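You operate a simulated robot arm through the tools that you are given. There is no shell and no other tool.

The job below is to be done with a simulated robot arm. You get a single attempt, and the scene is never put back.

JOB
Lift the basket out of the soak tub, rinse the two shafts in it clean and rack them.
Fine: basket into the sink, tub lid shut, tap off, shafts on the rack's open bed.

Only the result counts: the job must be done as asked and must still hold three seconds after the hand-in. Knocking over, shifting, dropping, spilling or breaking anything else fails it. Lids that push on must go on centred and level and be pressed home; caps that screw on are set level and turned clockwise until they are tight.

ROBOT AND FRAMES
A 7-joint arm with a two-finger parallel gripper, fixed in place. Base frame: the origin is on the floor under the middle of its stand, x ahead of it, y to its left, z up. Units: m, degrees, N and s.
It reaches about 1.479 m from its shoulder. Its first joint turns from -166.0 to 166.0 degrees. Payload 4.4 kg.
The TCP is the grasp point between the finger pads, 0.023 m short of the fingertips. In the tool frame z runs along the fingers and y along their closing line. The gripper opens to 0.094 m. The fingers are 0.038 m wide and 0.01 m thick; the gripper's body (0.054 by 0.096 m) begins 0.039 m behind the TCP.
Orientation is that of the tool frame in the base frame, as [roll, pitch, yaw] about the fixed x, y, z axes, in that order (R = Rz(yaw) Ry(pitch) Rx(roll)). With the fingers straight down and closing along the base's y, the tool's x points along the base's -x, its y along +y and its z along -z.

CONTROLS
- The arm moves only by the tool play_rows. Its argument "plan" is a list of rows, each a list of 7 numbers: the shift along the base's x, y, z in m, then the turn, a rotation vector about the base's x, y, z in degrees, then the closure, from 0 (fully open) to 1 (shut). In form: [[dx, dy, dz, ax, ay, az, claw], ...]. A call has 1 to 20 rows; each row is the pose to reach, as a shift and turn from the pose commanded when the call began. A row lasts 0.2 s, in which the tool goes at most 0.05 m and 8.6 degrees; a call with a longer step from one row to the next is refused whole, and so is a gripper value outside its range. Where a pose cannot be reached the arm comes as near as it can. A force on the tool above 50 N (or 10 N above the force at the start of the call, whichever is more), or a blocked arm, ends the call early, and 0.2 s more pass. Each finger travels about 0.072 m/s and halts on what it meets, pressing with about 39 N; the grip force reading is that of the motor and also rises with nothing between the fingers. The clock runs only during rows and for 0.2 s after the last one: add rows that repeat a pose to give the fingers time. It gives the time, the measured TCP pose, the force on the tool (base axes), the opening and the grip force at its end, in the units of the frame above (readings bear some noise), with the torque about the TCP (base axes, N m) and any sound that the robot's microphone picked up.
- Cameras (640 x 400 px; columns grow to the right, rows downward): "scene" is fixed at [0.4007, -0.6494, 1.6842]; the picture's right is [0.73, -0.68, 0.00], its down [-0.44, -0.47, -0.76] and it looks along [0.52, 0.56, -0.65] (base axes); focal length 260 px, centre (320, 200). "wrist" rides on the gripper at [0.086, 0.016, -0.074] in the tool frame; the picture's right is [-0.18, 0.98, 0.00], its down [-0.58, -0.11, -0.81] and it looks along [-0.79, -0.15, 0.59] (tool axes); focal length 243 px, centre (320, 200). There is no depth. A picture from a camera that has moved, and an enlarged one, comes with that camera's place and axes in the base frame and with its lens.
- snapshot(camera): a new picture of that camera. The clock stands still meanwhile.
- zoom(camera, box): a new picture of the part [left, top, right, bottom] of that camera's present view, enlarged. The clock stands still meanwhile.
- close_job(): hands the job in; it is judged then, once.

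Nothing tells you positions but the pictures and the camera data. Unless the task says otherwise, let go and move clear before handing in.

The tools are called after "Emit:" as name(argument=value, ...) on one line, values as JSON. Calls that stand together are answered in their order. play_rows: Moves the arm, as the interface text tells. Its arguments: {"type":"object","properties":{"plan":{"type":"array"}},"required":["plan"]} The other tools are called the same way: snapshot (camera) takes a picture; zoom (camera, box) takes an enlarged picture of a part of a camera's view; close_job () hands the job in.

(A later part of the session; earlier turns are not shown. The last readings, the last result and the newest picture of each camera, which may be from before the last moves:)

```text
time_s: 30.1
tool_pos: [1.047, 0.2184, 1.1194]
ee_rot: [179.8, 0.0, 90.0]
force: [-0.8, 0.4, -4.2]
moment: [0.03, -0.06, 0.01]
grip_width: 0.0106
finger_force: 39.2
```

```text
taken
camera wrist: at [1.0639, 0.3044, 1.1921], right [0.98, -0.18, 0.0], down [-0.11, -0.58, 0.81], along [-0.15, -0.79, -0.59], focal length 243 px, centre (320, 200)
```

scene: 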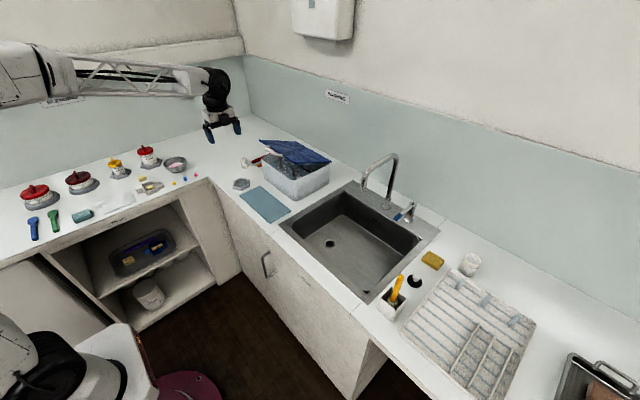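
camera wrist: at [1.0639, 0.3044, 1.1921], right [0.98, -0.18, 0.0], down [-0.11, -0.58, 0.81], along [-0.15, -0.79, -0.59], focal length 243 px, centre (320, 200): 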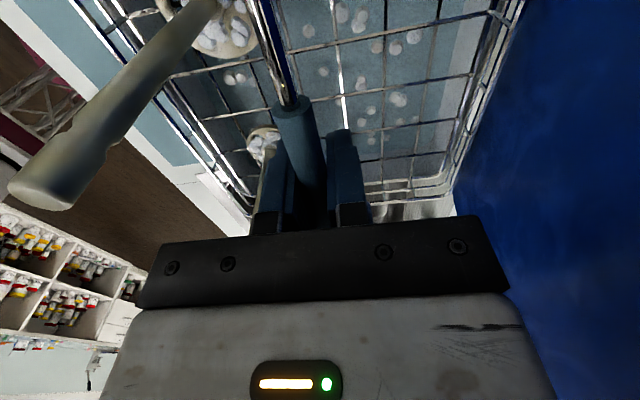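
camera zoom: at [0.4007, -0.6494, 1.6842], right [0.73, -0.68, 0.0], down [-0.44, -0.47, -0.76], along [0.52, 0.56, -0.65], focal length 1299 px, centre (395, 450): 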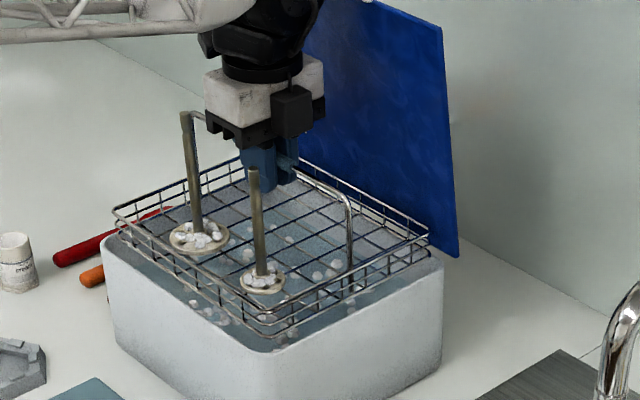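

The shafts turn out to have bell-shaped feet with foam, standing loose in a wire basket, so I must move gently. I measure the sink more closely before carrying the basket over.

Emit:
zoom(camera="scene", box=[270, 170, 370, 260])

Emit:
zoom(camera="scene", box=[350, 145, 450, 305])

Emit:
zoom(camera="scene", box=[265, 115, 335, 165])

```text
4.44 times, centred on (320, 215) of scene
camera zoom: at [0.4007, -0.6494, 1.6842], right [0.73, -0.68, 0.0], down [-0.44, -0.47, -0.76], along [0.52, 0.56, -0.65], focal length 1155 px, centre (320, 133)
```

zoom: 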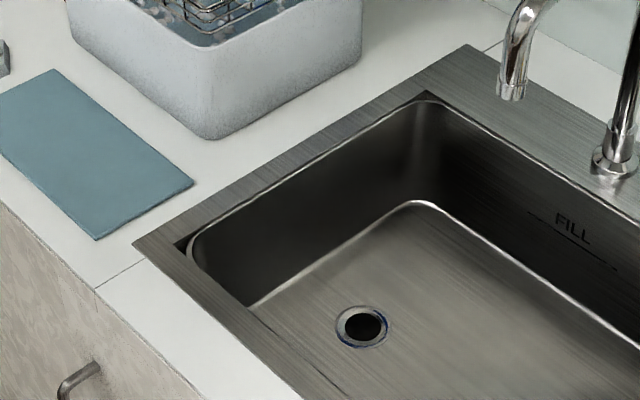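

```text
2.50 times, centred on (400, 225) of scene
camera zoom: at [0.4007, -0.6494, 1.6842], right [0.73, -0.68, 0.0], down [-0.44, -0.47, -0.76], along [0.52, 0.56, -0.65], focal length 650 px, centre (120, 138)
```

zoom: 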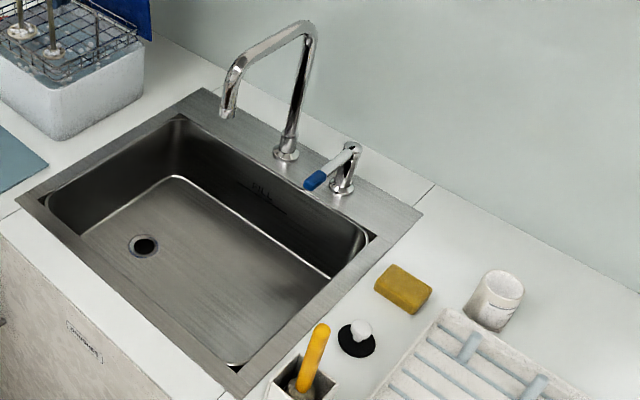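

```text
8.00 times, centred on (300, 140) of scene
camera zoom: at [0.4007, -0.6494, 1.6842], right [0.73, -0.68, 0.0], down [-0.44, -0.47, -0.76], along [0.52, 0.56, -0.65], focal length 2078 px, centre (480, 680)
```

zoom: 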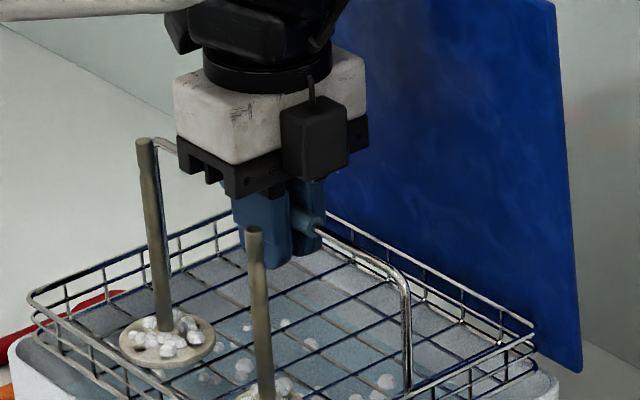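

Measured: the basin is x 0.83–1.157, y -0.41 – -0.005 with its floor at about z 0.755, and the spout outlet is at (1.02, -0.21, 1.098). The basket is 0.196 × 0.227 with its floor about 0.10 below the TCP. I raise it clear of the tub and let it drain a moment.

Emit:
play_rows(plan=[[0, 0, 0.006, 0, 0, 0, 1], [-0.002, 0, 0.014, 0, 0, 0, 1], [-0.006, 0, 0.024, 0, 0, 0, 1], [-0.012, 0, 0.034, 0, 0, 0, 1], [-0.018, 0, 0.044, 0, 0, 0, 1], [-0.024, 0, 0.054, 0, 0, 0, 1], [-0.03, 0, 0.064, 0, 0, 0, 1], [-0.036, 0, 0.072, 0, 0, 0, 1], [-0.04, 0, 0.078, 0, 0, 0, 1], [-0.042, 0, 0.081, 0, 0, 0, 1], [-0.042, 0, 0.081, 0, 0, 0, 1], [-0.042, 0, 0.081, 0, 0, 0, 1], [-0.042, 0, 0.081, 0, 0, 0, 1], [-0.042, 0, 0.081, 0, 0, 0, 1], [-0.042, 0, 0.081, 0, 0, 0, 1]])

Emit:
zoom(camera="scene", box=[250, 80, 370, 180])

Emit:
snapshot(camera="wrist")

```text
time_s: 33.2
tool_pos: [1.0046, 0.2186, 1.1987]
ee_rot: [179.7, 0.1, 89.9]
force: [-0.6, -0.3, -4.2]
moment: [-0.06, -0.05, -0.01]
grip_width: 0.0107
finger_force: 39.1
```

```text
4.00 times, centred on (310, 130) of scene
camera zoom: at [0.4007, -0.6494, 1.6842], right [0.73, -0.68, 0.0], down [-0.44, -0.47, -0.76], along [0.52, 0.56, -0.65], focal length 1039 px, centre (360, 480)
```

zoom: 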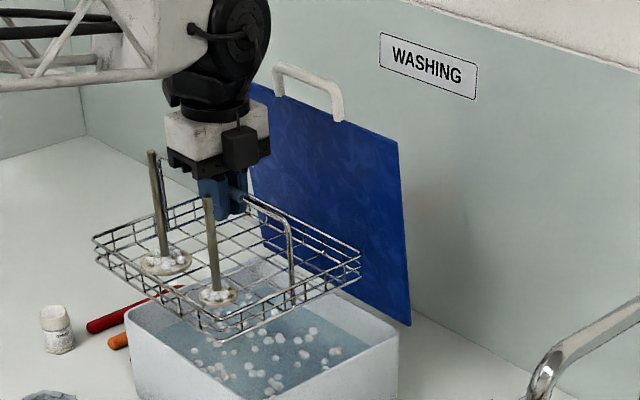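

```text
taken
camera wrist: at [1.0215, 0.3052, 1.2723], right [0.98, -0.18, 0.0], down [-0.11, -0.58, 0.81], along [-0.15, -0.79, -0.59], focal length 243 px, centre (320, 200)
```

wrist: 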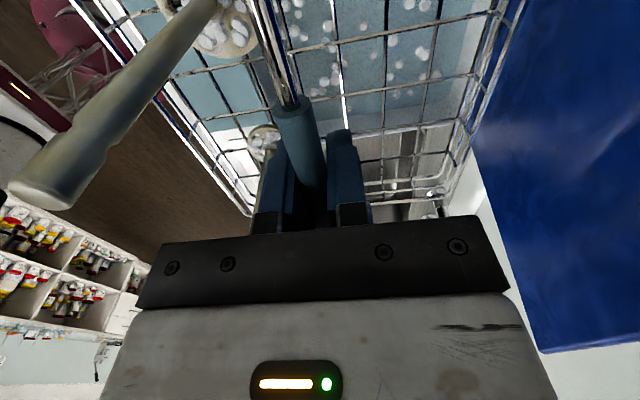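

Everything is stable. I carry the basket gently over to the left side of the sink, stopping short of the spout.

Emit:
play_rows(plan=[[-0.002, -0.005, 0, 0, 0, 0, 1], [-0.005, -0.015, 0, 0, 0, 0, 1], [-0.01, -0.03, 0, 0, 0, 0, 1], [-0.016, -0.048, 0, 0, 0, 0, 1], [-0.022, -0.068, 0, 0, 0, 0, 1], [-0.028, -0.088, 0, 0, 0, 0, 1], [-0.034, -0.108, 0, 0, 0, 0, 1], [-0.04, -0.128, 0, 0, 0, 0, 1], [-0.045, -0.148, 0, 0, 0, 0, 1], [-0.049, -0.168, 0, 0, 0, 0, 1], [-0.052, -0.188, 0, 0, 0, 0, 1], [-0.054, -0.208, 0, 0, 0, 0, 1], [-0.055, -0.228, 0, 0, 0, 0, 1], [-0.055, -0.246, 0, 0, 0, 0, 1], [-0.055, -0.26, 0, 0, 0, 0, 1], [-0.055, -0.27, 0, 0, 0, 0, 1], [-0.055, -0.276, 0, 0, 0, 0, 1], [-0.055, -0.279, 0, 0, 0, 0, 1]])

Emit:
zoom(camera="scene", box=[260, 80, 440, 240])

Emit:
snapshot(camera="wrist")

```text
time_s: 37.0
tool_pos: [0.9494, -0.0614, 1.198]
ee_rot: [179.7, -0.1, 90.0]
force: [-0.1, 0.0, -4.2]
moment: [0.0, -0.04, -0.02]
grip_width: 0.0108
finger_force: 39.6
```

```text
2.50 times, centred on (350, 160) of scene
camera zoom: at [0.4007, -0.6494, 1.6842], right [0.73, -0.68, 0.0], down [-0.44, -0.47, -0.76], along [0.52, 0.56, -0.65], focal length 650 px, centre (245, 300)
```

zoom: 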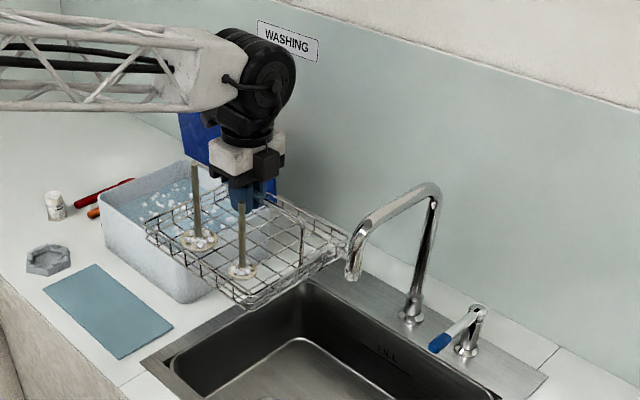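

```text
taken
camera wrist: at [0.9663, 0.0256, 1.2731], right [0.98, -0.18, 0.0], down [-0.11, -0.58, 0.81], along [-0.15, -0.79, -0.59], focal length 243 px, centre (320, 200)
```

wrist: 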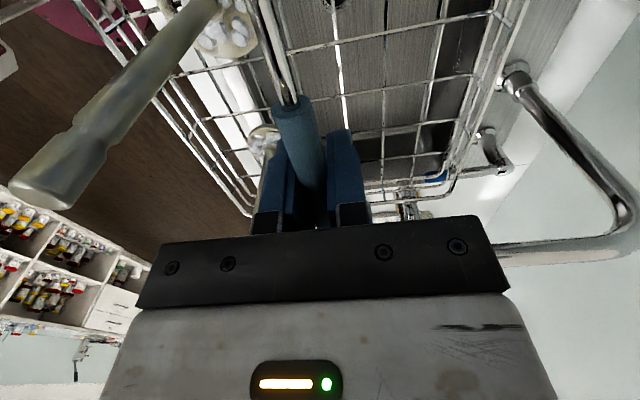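

There is about 2 cm of clearance to the spout and 4 cm to the tub. I lower the basket until its rim can pass under the spout outlet.

Emit:
play_rows(plan=[[0, 0, -0.005, 0, 0, 0, 1], [0, 0, -0.014, 0, 0, 0, 1], [0, 0, -0.028, 0, 0, 0, 1], [0, 0, -0.044, 0, 0, 0, 1], [0, 0, -0.06, 0, 0, 0, 1], [0, 0, -0.076, 0, 0, 0, 1], [0, 0, -0.092, 0, 0, 0, 1], [0, 0, -0.108, 0, 0, 0, 1], [0, 0, -0.122, 0, 0, 0, 1], [0, 0, -0.132, 0, 0, 0, 1], [0, 0, -0.138, 0, 0, 0, 1], [0, 0, -0.14, 0, 0, 0, 1]])

Emit:
zoom(camera="scene", box=[260, 100, 440, 260])

Emit:
snapshot(camera="wrist")

```text
time_s: 39.6
tool_pos: [0.9506, -0.0595, 1.059]
ee_rot: [179.8, -0.2, 90.0]
force: [0.2, 0.8, -3.5]
moment: [-0.08, -0.06, -0.01]
grip_width: 0.011
finger_force: 38.9
```

```text
2.50 times, centred on (350, 180) of scene
camera zoom: at [0.4007, -0.6494, 1.6842], right [0.73, -0.68, 0.0], down [-0.44, -0.47, -0.76], along [0.52, 0.56, -0.65], focal length 650 px, centre (245, 250)
```

zoom: 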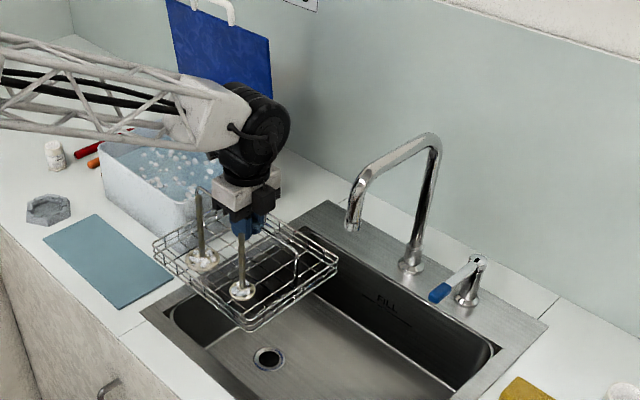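

```text
taken
camera wrist: at [0.9664, 0.0266, 1.1325], right [0.98, -0.18, 0.0], down [-0.11, -0.58, 0.81], along [-0.15, -0.79, -0.59], focal length 243 px, centre (320, 200)
```

wrist: 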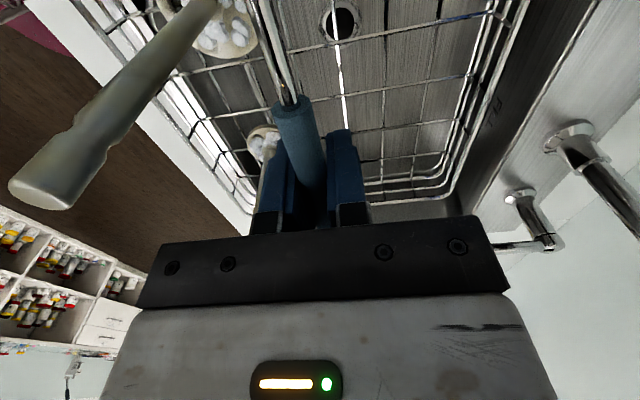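

The rim is below the spout outlet now. I slide 7.7 cm toward the sink's middle, then lower to just above the basin floor.

Emit:
play_rows(plan=[[0, -0.004, 0, 0, 0, 0, 1], [0, -0.012, 0, 0, 0, 0, 1], [0, -0.026, 0, 0, 0, 0, 1], [0, -0.042, 0, 0, 0, 0, 1], [0, -0.058, 0, 0, 0, 0, 1], [0, -0.07, 0, 0, 0, 0, 1], [0, -0.076, -0.002, 0, 0, 0, 1], [0, -0.077, -0.008, 0, 0, 0, 1], [0, -0.077, -0.02, 0, 0, 0, 1], [0, -0.077, -0.036, 0, 0, 0, 1], [0, -0.077, -0.052, 0, 0, 0, 1], [0, -0.077, -0.068, 0, 0, 0, 1], [0, -0.077, -0.084, 0, 0, 0, 1], [0, -0.077, -0.1, 0, 0, 0, 1], [0, -0.077, -0.114, 0, 0, 0, 1], [0, -0.077, -0.122, 0, 0, 0, 1], [0, -0.077, -0.125, 0, 0, 0, 1]])

Emit:
zoom(camera="scene", box=[260, 120, 440, 280])

Emit:
snapshot(camera="wrist")

```text
time_s: 43.2
tool_pos: [0.9489, -0.1379, 0.9342]
ee_rot: [179.8, -0.1, 89.9]
force: [-0.2, -0.7, -4.0]
moment: [-0.03, -0.07, -0.02]
grip_width: 0.0109
finger_force: 38.4
```

```text
2.50 times, centred on (350, 200) of scene
camera zoom: at [0.4007, -0.6494, 1.6842], right [0.73, -0.68, 0.0], down [-0.44, -0.47, -0.76], along [0.52, 0.56, -0.65], focal length 650 px, centre (245, 200)
```

zoom: 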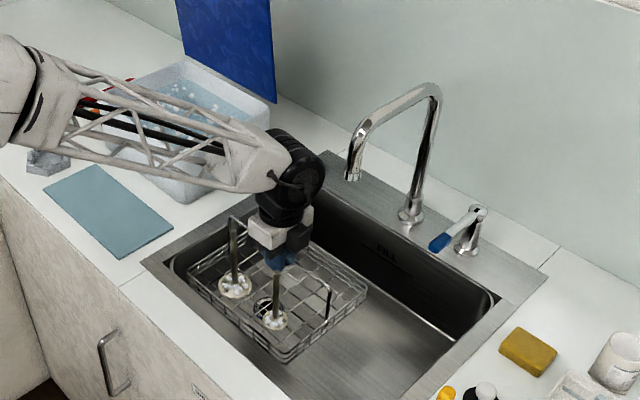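

```text
taken
camera wrist: at [0.9666, -0.0518, 1.0083], right [0.98, -0.18, 0.0], down [-0.11, -0.58, 0.81], along [-0.15, -0.79, -0.59], focal length 243 px, centre (320, 200)
```

wrist: 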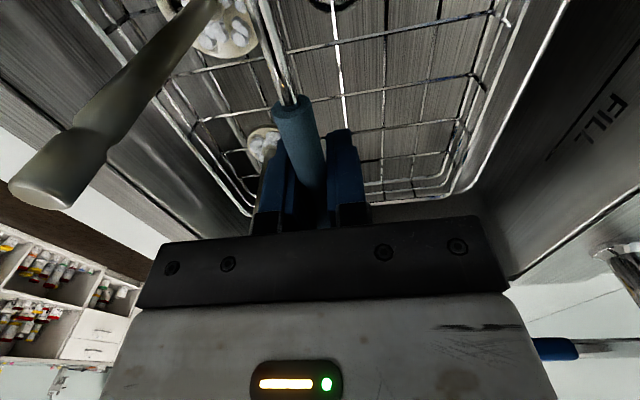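

The basket is inside the basin. I lower it the last few centimetres slowly, watching the load.

Emit:
play_rows(plan=[[0, 0, -0.006, 0, 0, 0, 1], [0, 0, -0.016, 0, 0, 0, 1], [0, 0, -0.028, 0, 0, 0, 1], [0, 0, -0.04, 0, 0, 0, 1], [0, 0, -0.05, 0, 0, 0, 1], [0, 0, -0.057, 0, 0, 0, 1], [0, 0, -0.06, 0, 0, 0, 1]])

Emit:
zoom(camera="scene", box=[280, 160, 400, 280])

```text
time_s: 44.9
tool_pos: [0.9507, -0.1364, 0.8728]
ee_rot: [179.8, 0.0, 90.0]
force: [0.3, 0.6, -3.2]
moment: [0.0, -0.08, 0.03]
grip_width: 0.0109
finger_force: 39.1
```

```text
3.33 times, centred on (340, 220) of scene
camera zoom: at [0.4007, -0.6494, 1.6842], right [0.73, -0.68, 0.0], down [-0.44, -0.47, -0.76], along [0.52, 0.56, -0.65], focal length 866 px, centre (253, 133)
```

zoom: 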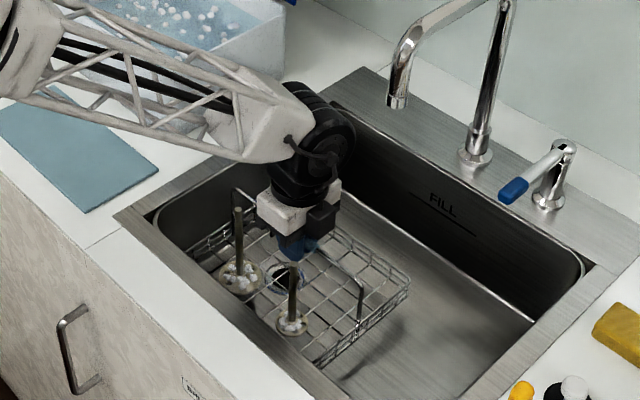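

Emit:
play_rows(plan=[[0, 0, -0.004, 0, 0, 0, 1], [0, 0, -0.008, 0, 0, 0, 1], [0, 0, -0.012, 0, 0, 0, 1], [0, 0, -0.012, 0, 0, 0, 1]])

Emit:
zoom(camera="scene", box=[280, 160, 400, 280])

```text
time_s: 45.9
tool_pos: [0.951, -0.139, 0.8612]
ee_rot: [179.8, -0.1, 90.0]
force: [-0.6, 0.4, -4.7]
moment: [-0.04, -0.05, 0.03]
grip_width: 0.0107
finger_force: 39.3
```

```text
3.33 times, centred on (340, 220) of scene
camera zoom: at [0.4007, -0.6494, 1.6842], right [0.73, -0.68, 0.0], down [-0.44, -0.47, -0.76], along [0.52, 0.56, -0.65], focal length 866 px, centre (253, 133)
```

zoom: 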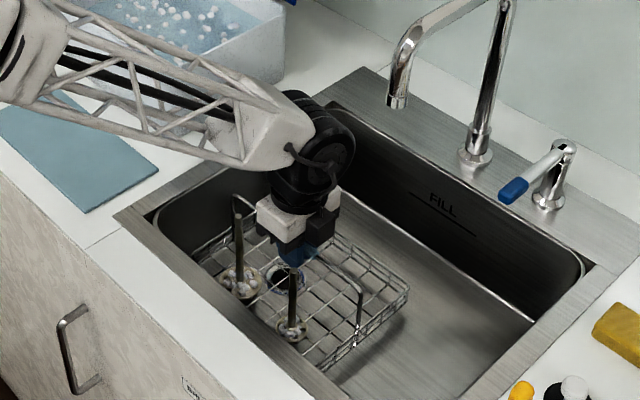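

Emit:
play_rows(plan=[[0, 0, -0.004, 0, 0, 0, 1], [0, 0, -0.008, 0, 0, 0, 1], [0, 0, -0.008, 0, 0, 0, 1]])

Emit:
play_rows(plan=[[0, 0, -0.003, 0, 0, 0, 1], [0, 0, -0.006, 0, 0, 0, 1], [0, 0, -0.006, 0, 0, 0, 1]])

Emit:
zoom(camera="scene", box=[280, 160, 400, 280])

```text
time_s: 46.6
tool_pos: [0.9498, -0.1375, 0.8551]
ee_rot: [179.8, 0.1, 90.0]
force: [-0.4, -0.6, -3.9]
moment: [-0.03, -0.06, -0.02]
grip_width: 0.0104
finger_force: 39.1
```

```text
time_s: 47.5
tool_pos: [0.9485, -0.1366, 0.847]
ee_rot: [179.8, 0.0, 90.0]
force: [-0.4, 0.3, -3.8]
moment: [-0.03, -0.1, 0.01]
grip_width: 0.0109
finger_force: 39.2
```

```text
3.33 times, centred on (340, 220) of scene
camera zoom: at [0.4007, -0.6494, 1.6842], right [0.73, -0.68, 0.0], down [-0.44, -0.47, -0.76], along [0.52, 0.56, -0.65], focal length 866 px, centre (253, 133)
```

zoom: 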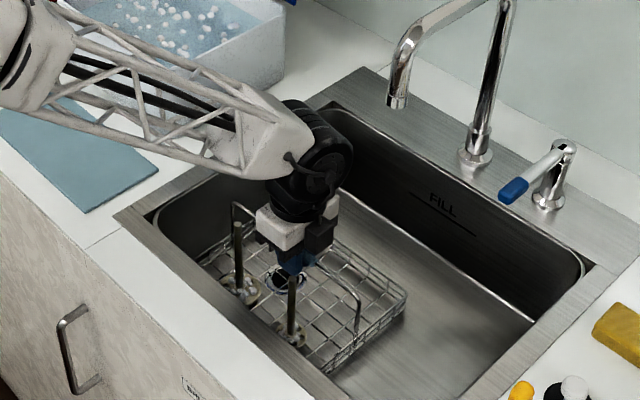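

Emit:
play_rows(plan=[[0, 0, -0.003, 0, 0, 0, 1], [0, 0, -0.006, 0, 0, 0, 1], [0, 0, -0.006, 0, 0, 0, 1]])

Emit:
play_rows(plan=[[0, 0, -0.003, 0, 0, 0, 1], [0, 0, -0.006, 0, 0, 0, 1], [0, 0, -0.006, 0, 0, 0, 1]])

Emit:
zoom(camera="scene", box=[280, 160, 400, 280])

```text
time_s: 48.2
tool_pos: [0.9497, -0.1376, 0.8409]
ee_rot: [179.8, 0.1, 90.0]
force: [1.4, 0.2, -2.6]
moment: [0.22, 0.08, -0.06]
grip_width: 0.0109
finger_force: 39.2
```

```text
time_s: 49.0
tool_pos: [0.9507, -0.1378, 0.8381]
ee_rot: [179.6, 0.0, 90.0]
force: [6.6, -0.1, 31.9]
moment: [-0.02, 0.22, 0.0]
grip_width: 0.0109
finger_force: 38.9
```

```text
3.33 times, centred on (340, 220) of scene
camera zoom: at [0.4007, -0.6494, 1.6842], right [0.73, -0.68, 0.0], down [-0.44, -0.47, -0.76], along [0.52, 0.56, -0.65], focal length 866 px, centre (253, 133)
```

zoom: 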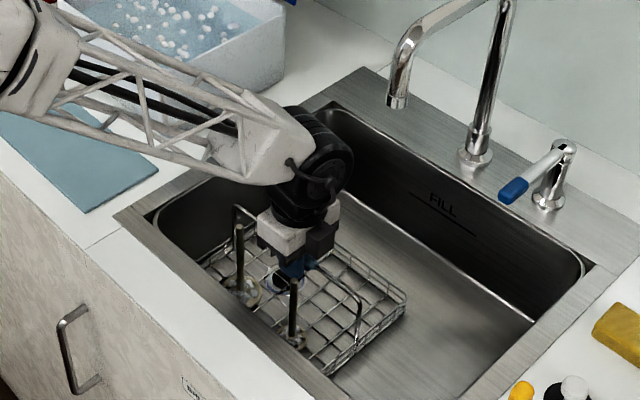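

The basket has touched down. I take the pressure off, release the handle and rise straight up.

Emit:
play_rows(plan=[[0, 0, 0.004, 0, 0, 0, 1], [0, 0, 0.004, 0, 0, 0, 0.8], [0, 0, 0.004, 0, 0, 0, 0.6], [0, 0, 0.004, 0, 0, 0, 0.4], [0, 0, 0.004, 0, 0, 0, 0.4], [0, 0, 0.004, 0, 0, 0, 0.4], [0, 0, 0.015, 0, 0, 0, 0.4], [0, 0, 0.035, 0, 0, 0, 0.4], [0, 0, 0.06, 0, 0, 0, 0.4], [0, 0, 0.09, 0, 0, 0, 0.4], [0, 0, 0.12, 0, 0, 0, 0.4]])

Emit:
zoom(camera="scene", box=[280, 140, 400, 280])

Emit:
snapshot(camera="wrist")

```text
time_s: 51.5
tool_pos: [0.9484, -0.1383, 0.9554]
ee_rot: [179.8, 0.1, 90.1]
force: [0.2, 0.1, -0.8]
moment: [0.02, 0.0, 0.0]
grip_width: 0.0563
finger_force: 0.0
```

```text
2.86 times, centred on (340, 210) of scene
camera zoom: at [0.4007, -0.6494, 1.6842], right [0.73, -0.68, 0.0], down [-0.44, -0.47, -0.76], along [0.52, 0.56, -0.65], focal length 742 px, centre (263, 171)
```

zoom: 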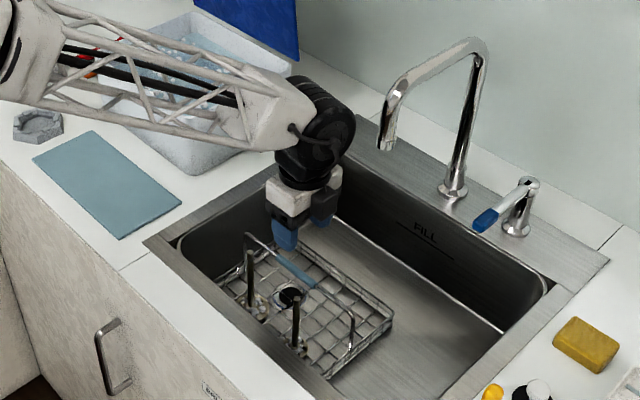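

```text
taken
camera wrist: at [0.9665, -0.0516, 1.0297], right [0.98, -0.18, 0.0], down [-0.11, -0.58, 0.81], along [-0.15, -0.79, -0.59], focal length 243 px, centre (320, 200)
```

wrist: 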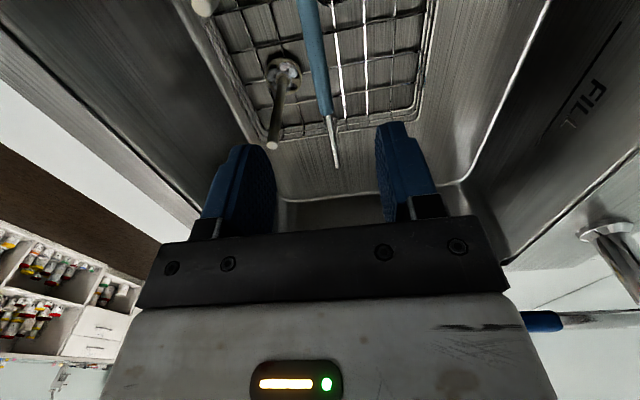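

The basket sits in the sink with both shafts upright. Next I shut the tub lid: its bar is now near (1.137, 0.227, 1.281), so I rise and go round to it with the tool tilted.

Emit:
play_rows(plan=[[0, 0, 0.04, 0, 0, 0, 0.4], [0, 0, 0.085, 0, 0, 0, 0.3], [0, 0, 0.13, 0, 0, 0, 0.2], [0, 0, 0.175, 0, 0, 0, 0.1], [0, 0, 0.22, 0, 0, 0, 0], [0, 0, 0.265, 0, 0, 0, 0], [0.008, 0.04, 0.285, 0, -2.5, 0, 0], [0.016, 0.08, 0.305, 0, -5, 0, 0], [0.024, 0.12, 0.325, 0, -7.5, 0, 0], [0.032, 0.16, 0.345, 0, -10, 0, 0], [0.04, 0.2, 0.365, 0, -12.5, 0, 0], [0.048, 0.24, 0.385, 0, -15, 0, 0], [0.056, 0.28, 0.405, 0, -17.5, 0, 0], [0.064, 0.32, 0.425, 0, -20, 0, 0], [0.08, 0.365, 0.445, 0, -23, 0, 0], [0.08, 0.365, 0.445, 0, -23, 0, 0]])

Emit:
snapshot(camera="wrist")

Emit:
snapshot(camera="scene")

```text
refused: row 15 steps farther than a row can; nothing moved
```

```text
taken
camera wrist: at [0.9665, -0.0516, 1.0297], right [0.98, -0.18, 0.0], down [-0.11, -0.58, 0.81], along [-0.15, -0.79, -0.59], focal length 243 px, centre (320, 200)
```

wrist: 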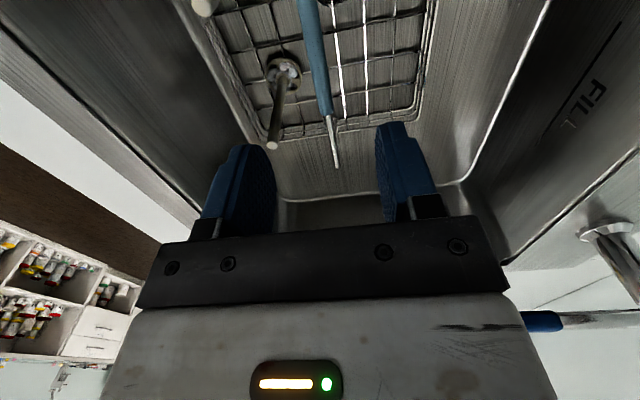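

```text
taken
```

scene: 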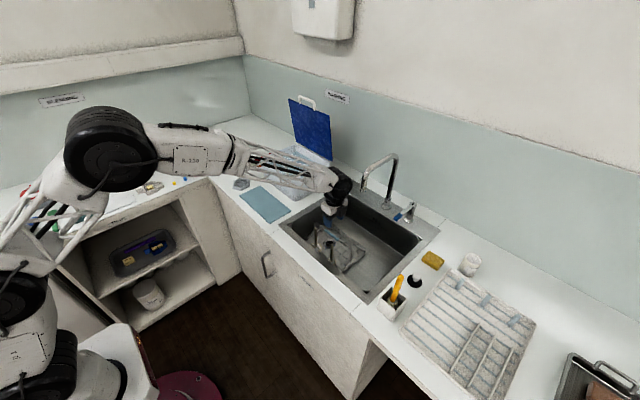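

The basket and shafts still look right; one step was just too long. I resend the move with a shorter last step.

Emit:
play_rows(plan=[[0, 0, 0.04, 0, 0, 0, 0.4], [0, 0, 0.085, 0, 0, 0, 0.3], [0, 0, 0.13, 0, 0, 0, 0.2], [0, 0, 0.175, 0, 0, 0, 0.1], [0, 0, 0.22, 0, 0, 0, 0], [0, 0, 0.265, 0, 0, 0, 0], [0.008, 0.04, 0.285, 0, -2.5, 0, 0], [0.016, 0.08, 0.305, 0, -5, 0, 0], [0.024, 0.12, 0.325, 0, -7.5, 0, 0], [0.032, 0.16, 0.345, 0, -10, 0, 0], [0.04, 0.2, 0.365, 0, -12.5, 0, 0], [0.048, 0.24, 0.385, 0, -15, 0, 0], [0.056, 0.28, 0.405, 0, -17.5, 0, 0], [0.064, 0.32, 0.425, 0, -20, 0, 0], [0.072, 0.345, 0.435, 0, -21.5, 0, 0], [0.08, 0.365, 0.445, 0, -23, 0, 0], [0.08, 0.365, 0.445, 0, -23, 0, 0]])

Emit:
snapshot(camera="wrist")

Emit:
zoom(camera="scene", box=[220, 0, 400, 200])

```text
time_s: 55.0
tool_pos: [1.031, 0.2264, 1.4001]
ee_rot: [156.8, 0.0, 89.9]
force: [0.0, 0.4, 0.2]
moment: [-0.01, -0.01, -0.04]
grip_width: 0.094
finger_force: 0.1
```

```text
taken
camera wrist: at [1.0173, 0.3136, 1.4751], right [0.9, -0.18, 0.39], down [-0.42, -0.58, 0.7], along [0.1, -0.79, -0.6], focal length 243 px, centre (320, 200)
```

wrist: 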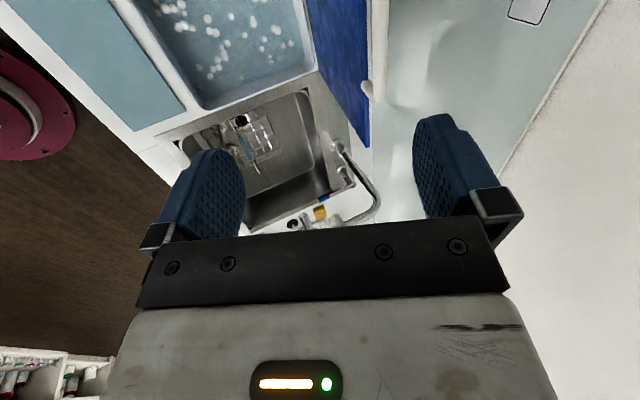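

```text
2.00 times, centred on (310, 100) of scene
camera zoom: at [0.4007, -0.6494, 1.6842], right [0.73, -0.68, 0.0], down [-0.44, -0.47, -0.76], along [0.52, 0.56, -0.65], focal length 520 px, centre (340, 400)
```

zoom: 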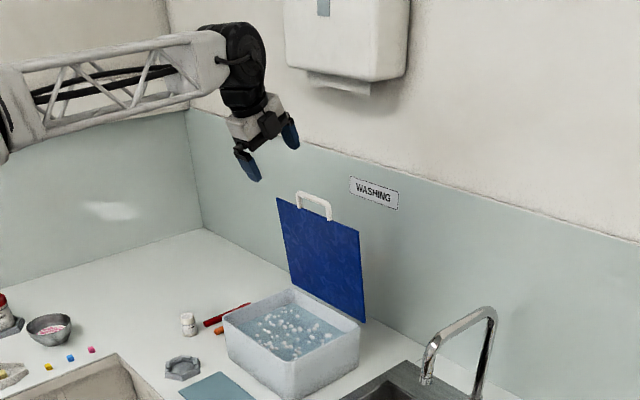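

The handle bar is at about (1.138, 0.227, 1.275). I come down around it and cage it loosely.

Emit:
play_rows(plan=[[0.03, 0, -0.018, 0, 0, 0, 0], [0.06, 0, -0.036, 0, 0, 0, 0], [0.075, 0, -0.045, 0, 0, 0, 0], [0.082, 0, -0.063, 0, 0, 0, 0], [0.089, 0, -0.081, 0, 0, 0, 0], [0.096, 0, -0.099, 0, 0, 0, 0], [0.103, 0, -0.116, 0, 0, 0, 0], [0.103, 0, -0.116, 0, 0, 0, 0.3], [0.103, 0, -0.116, 0, 0, 0, 0.6], [0.103, 0, -0.116, 0, 0, 0, 0.6]])

Emit:
snapshot(camera="wrist")

Emit:
zoom(camera="scene", box=[260, 50, 370, 160])

```text
time_s: 57.2
tool_pos: [1.1329, 0.2274, 1.2842]
ee_rot: [156.8, 0.1, 90.1]
force: [0.6, -0.3, -0.7]
moment: [0.01, 0.0, -0.02]
grip_width: 0.0373
finger_force: 0.0
```

```text
taken
camera wrist: at [1.1186, 0.3139, 1.3593], right [0.9, -0.18, 0.39], down [-0.42, -0.58, 0.7], along [0.1, -0.79, -0.6], focal length 243 px, centre (320, 200)
```

wrist: 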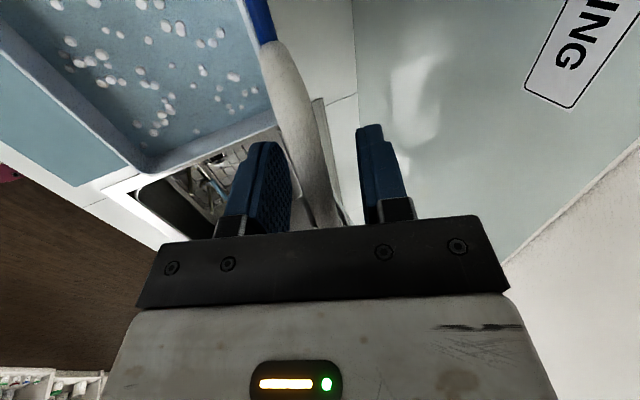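

```text
3.64 times, centred on (315, 105) of scene
camera zoom: at [0.4007, -0.6494, 1.6842], right [0.73, -0.68, 0.0], down [-0.44, -0.47, -0.76], along [0.52, 0.56, -0.65], focal length 945 px, centre (338, 546)
```

zoom: 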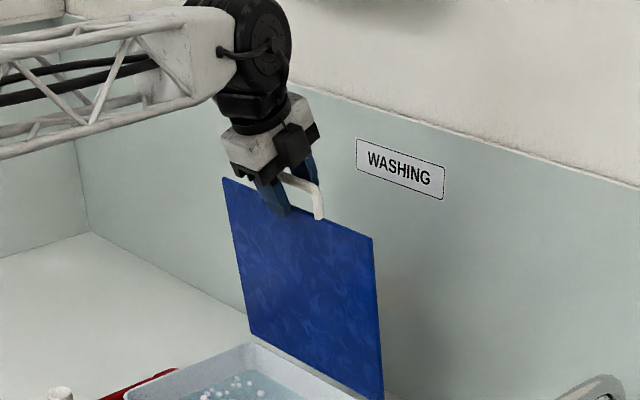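

The bar is caged. I swing the lid back down along the same arc, first to about 40 degrees.

Emit:
play_rows(plan=[[-0.012, 0, -0.001, 0, -1, 0, 0.6], [-0.027, 0, -0.003, 0, -2.5, 0, 0.6], [-0.049, 0, -0.008, 0, -4.6, 0, 0.6], [-0.071, 0, -0.015, 0, -6.8, 0, 0.6], [-0.092, 0, -0.024, 0, -8.9, 0, 0.6], [-0.112, 0, -0.034, 0, -11, 0, 0.6], [-0.131, 0, -0.046, 0, -13, 0, 0.6], [-0.149, 0, -0.06, 0, -15, 0, 0.6], [-0.166, 0, -0.076, 0, -17.2, 0, 0.6], [-0.181, 0, -0.092, 0, -19.4, 0, 0.6]])

Emit:
snapshot(camera="wrist")

Emit:
zoom(camera="scene", box=[220, 60, 370, 200])

```text
time_s: 59.5
tool_pos: [0.9512, 0.2265, 1.1925]
ee_rot: [137.4, 0.0, 89.9]
force: [-0.2, -1.0, -1.1]
moment: [-0.01, 0.03, -0.01]
grip_width: 0.0375
finger_force: 0.0
```

```text
taken
camera wrist: at [0.9134, 0.313, 1.2585], right [0.72, -0.18, 0.67], down [-0.63, -0.58, 0.52], along [0.29, -0.79, -0.54], focal length 243 px, centre (320, 200)
```

wrist: 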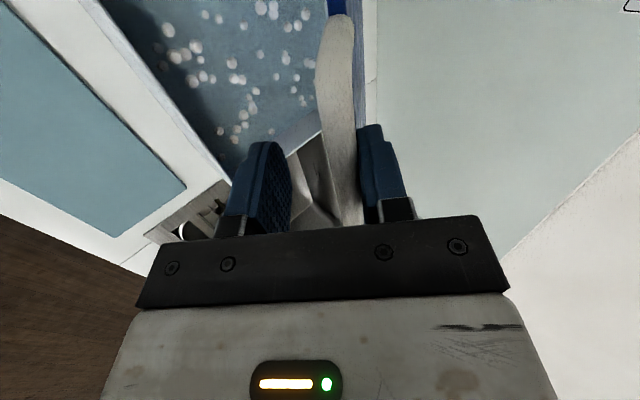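

```text
2.86 times, centred on (295, 130) of scene
camera zoom: at [0.4007, -0.6494, 1.6842], right [0.73, -0.68, 0.0], down [-0.44, -0.47, -0.76], along [0.52, 0.56, -0.65], focal length 742 px, centre (391, 400)
```

zoom: 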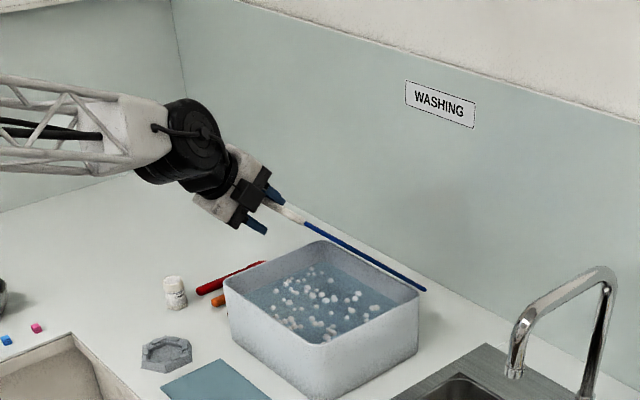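

The lid follows well. I carry on lowering it to a few degrees from closed.

Emit:
play_rows(plan=[[-0.014, 0, -0.018, 0, -2, 0, 0.6], [-0.026, 0, -0.037, 0, -4, 0, 0.6], [-0.036, 0, -0.057, 0, -6, 0, 0.6], [-0.045, 0, -0.078, 0, -7.5, 0, 0.6], [-0.052, 0, -0.1, 0, -7.5, 0, 0.6], [-0.057, 0, -0.122, 0, -7.5, 0, 0.6], [-0.06, 0, -0.138, 0, -7.5, 0, 0.6]])

Emit:
snapshot(camera="wrist")

Emit:
zoom(camera="scene", box=[220, 60, 370, 200])

```text
time_s: 61.0
tool_pos: [0.8915, 0.2282, 1.0539]
ee_rot: [129.9, 0.0, 90.0]
force: [-0.9, -0.6, -0.1]
moment: [-0.01, 0.02, 0.01]
grip_width: 0.0376
finger_force: 0.0
```

```text
taken
camera wrist: at [0.8464, 0.314, 1.1143], right [0.63, -0.18, 0.75], down [-0.69, -0.58, 0.43], along [0.36, -0.79, -0.49], focal length 243 px, centre (320, 200)
```

wrist: 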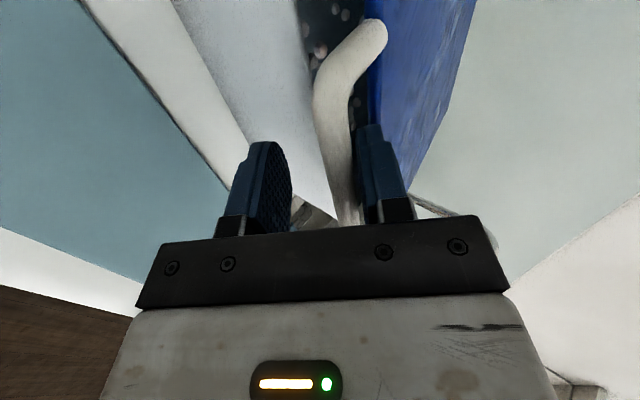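

```text
2.86 times, centred on (295, 130) of scene
camera zoom: at [0.4007, -0.6494, 1.6842], right [0.73, -0.68, 0.0], down [-0.44, -0.47, -0.76], along [0.52, 0.56, -0.65], focal length 742 px, centre (391, 400)
```

zoom: 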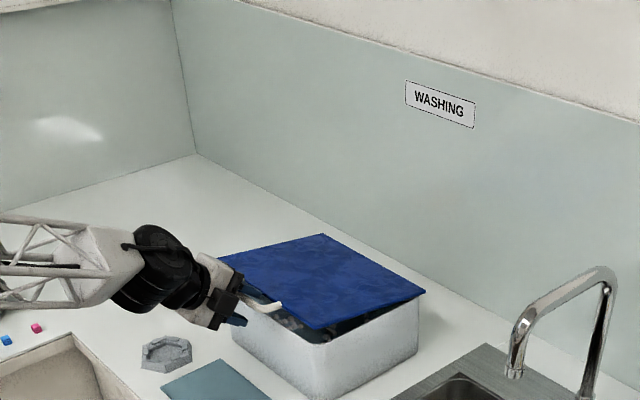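

Nearly closed. I keep pressing the bar down in small steps and watch the force.

Emit:
play_rows(plan=[[-0.002, 0, -0.007, 0, 0, 0, 0.6], [-0.003, 0, -0.014, 0, 0, 0, 0.6], [-0.004, 0, -0.021, 0, 0, 0, 0.6], [-0.004, 0, -0.026, 0, 0, 0, 0.6], [-0.004, 0, -0.026, 0, 0, 0, 0.6]])

Emit:
zoom(camera="scene", box=[250, 110, 350, 200])

```text
time_s: 62.2
tool_pos: [0.8869, 0.2265, 1.0288]
ee_rot: [130.0, 0.0, 90.0]
force: [-1.2, 1.3, -0.3]
moment: [-0.02, -0.01, -0.01]
grip_width: 0.0372
finger_force: 0.0
```

```text
4.44 times, centred on (300, 155) of scene
camera zoom: at [0.4007, -0.6494, 1.6842], right [0.73, -0.68, 0.0], down [-0.44, -0.47, -0.76], along [0.52, 0.56, -0.65], focal length 1155 px, centre (409, 400)
```

zoom: 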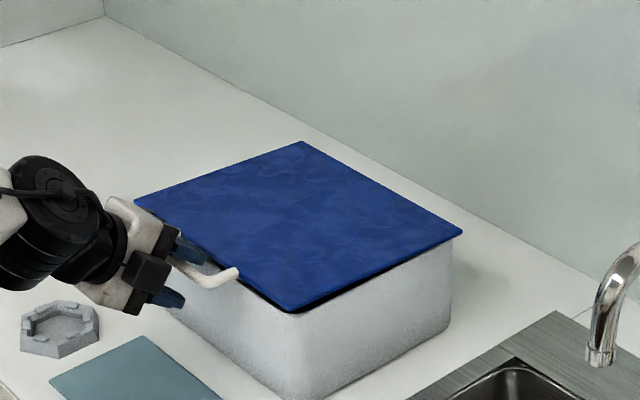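

Emit:
play_rows(plan=[[0, 0, -0.005, 0, 0, 0, 0.6], [0, 0, -0.009, 0, 0, 0, 0.6], [0, 0, -0.013, 0, 0, 0, 0.6], [0, 0, -0.013, 0, 0, 0, 0.6]])

Emit:
zoom(camera="scene", box=[250, 110, 350, 200])

Emit:
snapshot(camera="wrist")

```text
time_s: 63.2
tool_pos: [0.8877, 0.2284, 1.016]
ee_rot: [129.9, 0.0, 90.1]
force: [-1.1, -1.0, -1.0]
moment: [0.03, -0.01, -0.01]
grip_width: 0.0376
finger_force: 0.1
```

```text
4.44 times, centred on (300, 155) of scene
camera zoom: at [0.4007, -0.6494, 1.6842], right [0.73, -0.68, 0.0], down [-0.44, -0.47, -0.76], along [0.52, 0.56, -0.65], focal length 1155 px, centre (409, 400)
```

zoom: 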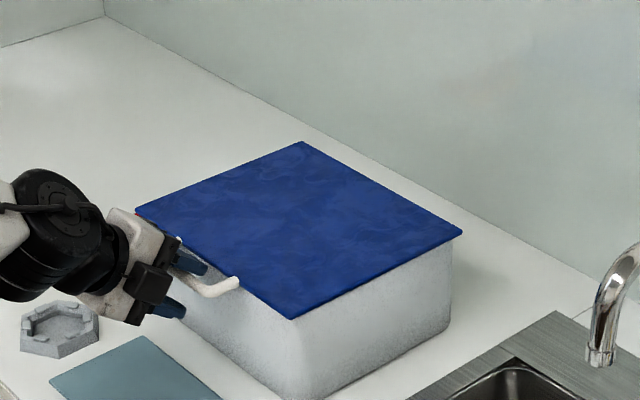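

```text
taken
camera wrist: at [0.8417, 0.3145, 1.076], right [0.63, -0.18, 0.75], down [-0.69, -0.58, 0.43], along [0.36, -0.79, -0.49], focal length 243 px, centre (320, 200)
```

wrist: 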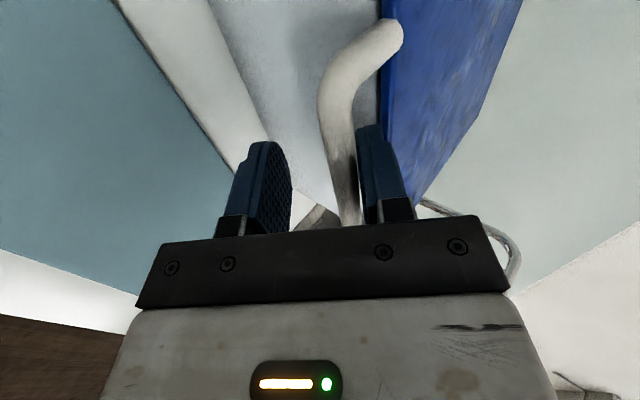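

The lid looks shut. I press a few millimetres more to feel for the stop.

Emit:
play_rows(plan=[[0, 0, -0.003, 0, 0, 0, 0.6], [0, 0, -0.006, 0, 0, 0, 0.6], [0, 0, -0.006, 0, 0, 0, 0.6]])

Emit:
zoom(camera="scene", box=[260, 125, 340, 195])

```text
time_s: 64.0
tool_pos: [0.8872, 0.2279, 1.0097]
ee_rot: [129.9, 0.0, 90.0]
force: [3.5, -1.8, 9.7]
moment: [0.25, -0.02, -0.07]
grip_width: 0.0417
finger_force: 4.2
```

```text
5.71 times, centred on (300, 160) of scene
camera zoom: at [0.4007, -0.6494, 1.6842], right [0.73, -0.68, 0.0], down [-0.44, -0.47, -0.76], along [0.52, 0.56, -0.65], focal length 1484 px, centre (434, 429)
```

zoom: 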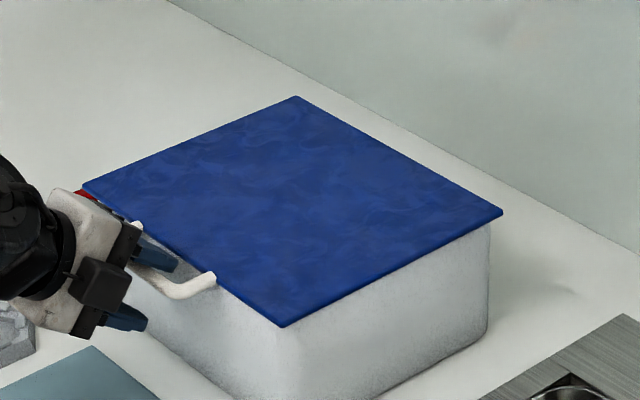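

The lid has met its stop and is shut. I back off without touching the bar and withdraw.

Emit:
play_rows(plan=[[0, 0, 0.005, 0, 0, 0, 0.5], [0, 0, 0.006, 0, 0, 0, 0.4], [0, 0, 0.006, 0, 0, 0, 0.4], [-0.023, 0, 0.025, 0, 0, 0, 0.4], [-0.046, 0, 0.044, 0, 0, 0, 0.4], [-0.07, 0, 0.07, 0, 0, 0, 0.4], [-0.09, 0, 0.11, 0, 0, 0, 0.4], [-0.1, 0, 0.15, 0, 0, 0, 0.4]])

Emit:
zoom(camera="scene", box=[240, 80, 420, 240])

Emit:
zoom(camera="scene", box=[340, 140, 440, 230])

Emit:
zoom(camera="scene", box=[290, 190, 380, 270])

```text
time_s: 65.8
tool_pos: [0.788, 0.2271, 1.1575]
ee_rot: [130.0, 0.0, 90.0]
force: [0.3, 0.2, -1.0]
moment: [0.0, -0.04, 0.02]
grip_width: 0.0563
finger_force: 0.0
```

```text
2.50 times, centred on (330, 160) of scene
camera zoom: at [0.4007, -0.6494, 1.6842], right [0.73, -0.68, 0.0], down [-0.44, -0.47, -0.76], along [0.52, 0.56, -0.65], focal length 650 px, centre (295, 300)
```

zoom: 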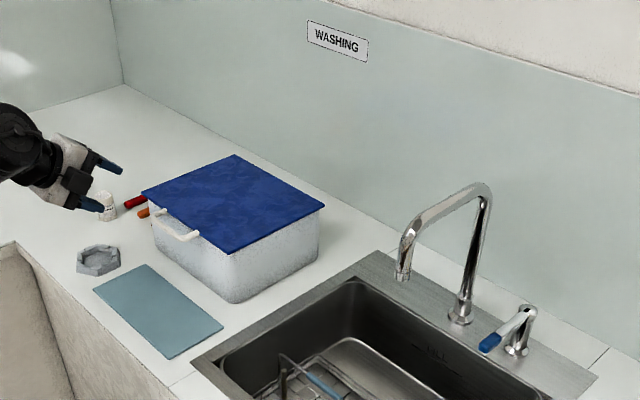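

```text
4.44 times, centred on (390, 185) of scene
camera zoom: at [0.4007, -0.6494, 1.6842], right [0.73, -0.68, 0.0], down [-0.44, -0.47, -0.76], along [0.52, 0.56, -0.65], focal length 1155 px, centre (9, 267)
```

zoom: 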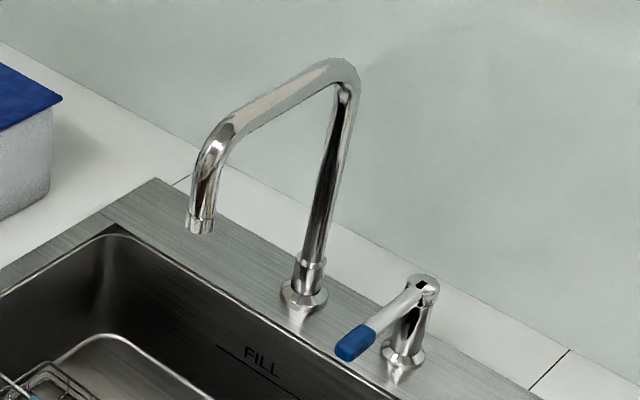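

```text
5.00 times, centred on (335, 230) of scene
camera zoom: at [0.4007, -0.6494, 1.6842], right [0.73, -0.68, 0.0], down [-0.44, -0.47, -0.76], along [0.52, 0.56, -0.65], focal length 1299 px, centre (245, 50)
```

zoom: 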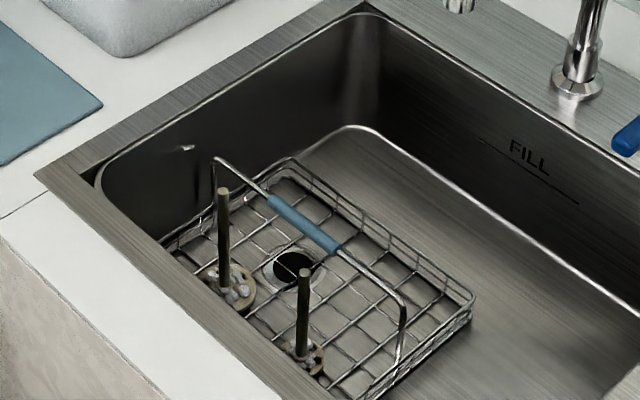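

The lid is shut. Now the tap: a lever with a blue tip at about (1.11, -0.325, 0.986) pivots on a post at (1.208, -0.33). I look at it closely.

Emit:
zoom(camera="scene", box=[385, 190, 425, 225])

Emit:
play_rows(plan=[[-0.01, -0.03, 0.02, 0, 0, 0, 0.4], [-0.01, -0.06, 0.05, 0, 6, 0, 0.3], [-0.01, -0.09, 0.08, 0, 12, 0, 0.2], [-0.01, -0.12, 0.1, 0, 18, 0, 0.1], [-0.01, -0.15, 0.1, 0, 24, 0, 0], [-0.01, -0.18, 0.1, 0, 30, 0, 0], [-0.01, -0.21, 0.1, 0, 36, 0, 0], [-0.01, -0.24, 0.1, 0, 43, 0, 0], [-0.01, -0.27, 0.1, 0, 50, 0, 0], [-0.01, -0.3, 0.1, 0, 50, 0, 0]])

Emit:
snapshot(camera="wrist")

```text
11.43 times, centred on (405, 208) of scene
camera zoom: at [0.4007, -0.6494, 1.6842], right [0.73, -0.68, 0.0], down [-0.44, -0.47, -0.76], along [0.52, 0.56, -0.65], focal length 2969 px, centre (-651, 114)
```

zoom: 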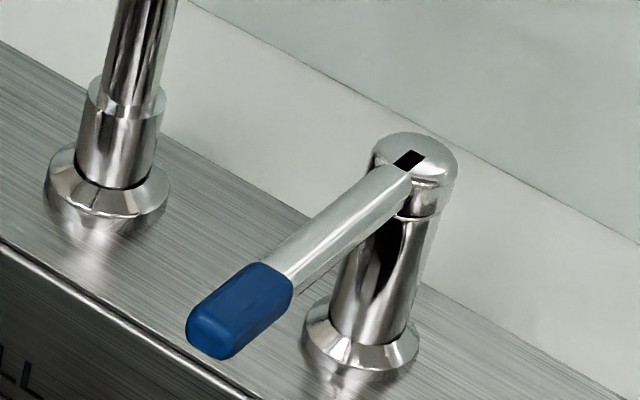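

```text
time_s: 68.0
tool_pos: [0.7771, -0.073, 1.2607]
ee_rot: [-179.9, 0.0, 90.0]
force: [0.1, -0.5, 0.6]
moment: [0.02, -0.02, 0.0]
grip_width: 0.0944
finger_force: 0.0
```

```text
taken
camera wrist: at [0.7949, 0.0143, 1.3348], right [0.98, -0.18, 0.0], down [-0.11, -0.58, 0.81], along [-0.15, -0.79, -0.59], focal length 243 px, centre (320, 200)
```

wrist: 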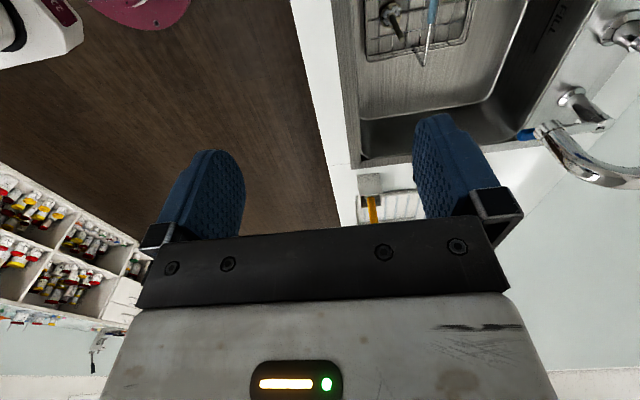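

The lever's cap has a seam and seems to swivel. I turn the gripper back so its fingers close along y, to straddle the lever from above, and move over it.

Emit:
play_rows(plan=[[0.015, -0.025, 0, 0, 0, 8.2, 0], [0.03, -0.05, 0, 0, 0, 16.4, 0], [0.045, -0.075, 0, 0, 0, 24.6, 0], [0.06, -0.1, 0, 0, 0, 32.8, 0], [0.075, -0.125, 0, 0, 0, 41, 0], [0.09, -0.15, 0, 0, 0, 49.2, 0], [0.105, -0.175, 0, 0, 0, 57.4, 0], [0.12, -0.2, 0, 0, 0, 65.6, 0], [0.135, -0.22, 0, 0, 0, 73.8, 0], [0.15, -0.24, 0, 0, 0, 82, 0], [0.165, -0.253, 0, 0, 0, 90, 0], [0.165, -0.253, 0, 0, 0, 90, 0]])

Emit:
snapshot(camera="wrist")

Emit:
snapshot(camera="scene")

```text
time_s: 70.7
tool_pos: [0.9435, -0.3251, 1.2584]
ee_rot: [179.9, 0.0, -179.9]
force: [0.4, 0.7, -0.6]
moment: [-0.01, 0.04, 0.02]
grip_width: 0.0941
finger_force: 0.1
```

```text
taken
camera wrist: at [0.8588, -0.3079, 1.3335], right [0.18, 0.98, 0.0], down [0.58, -0.11, 0.81], along [0.79, -0.15, -0.59], focal length 243 px, centre (320, 200)
```

wrist: 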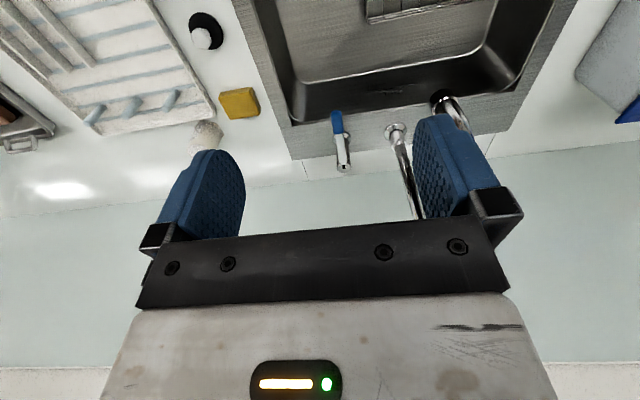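

```text
taken
```

scene: 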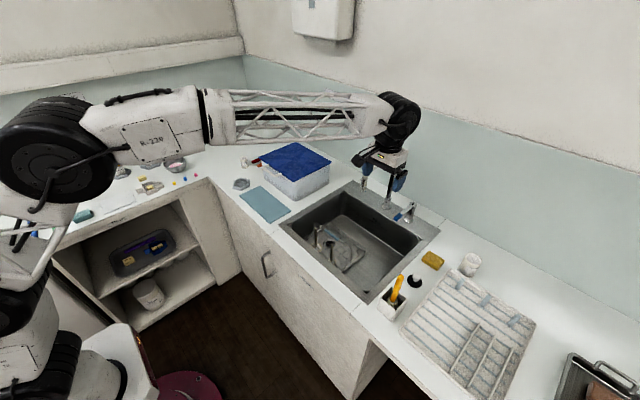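

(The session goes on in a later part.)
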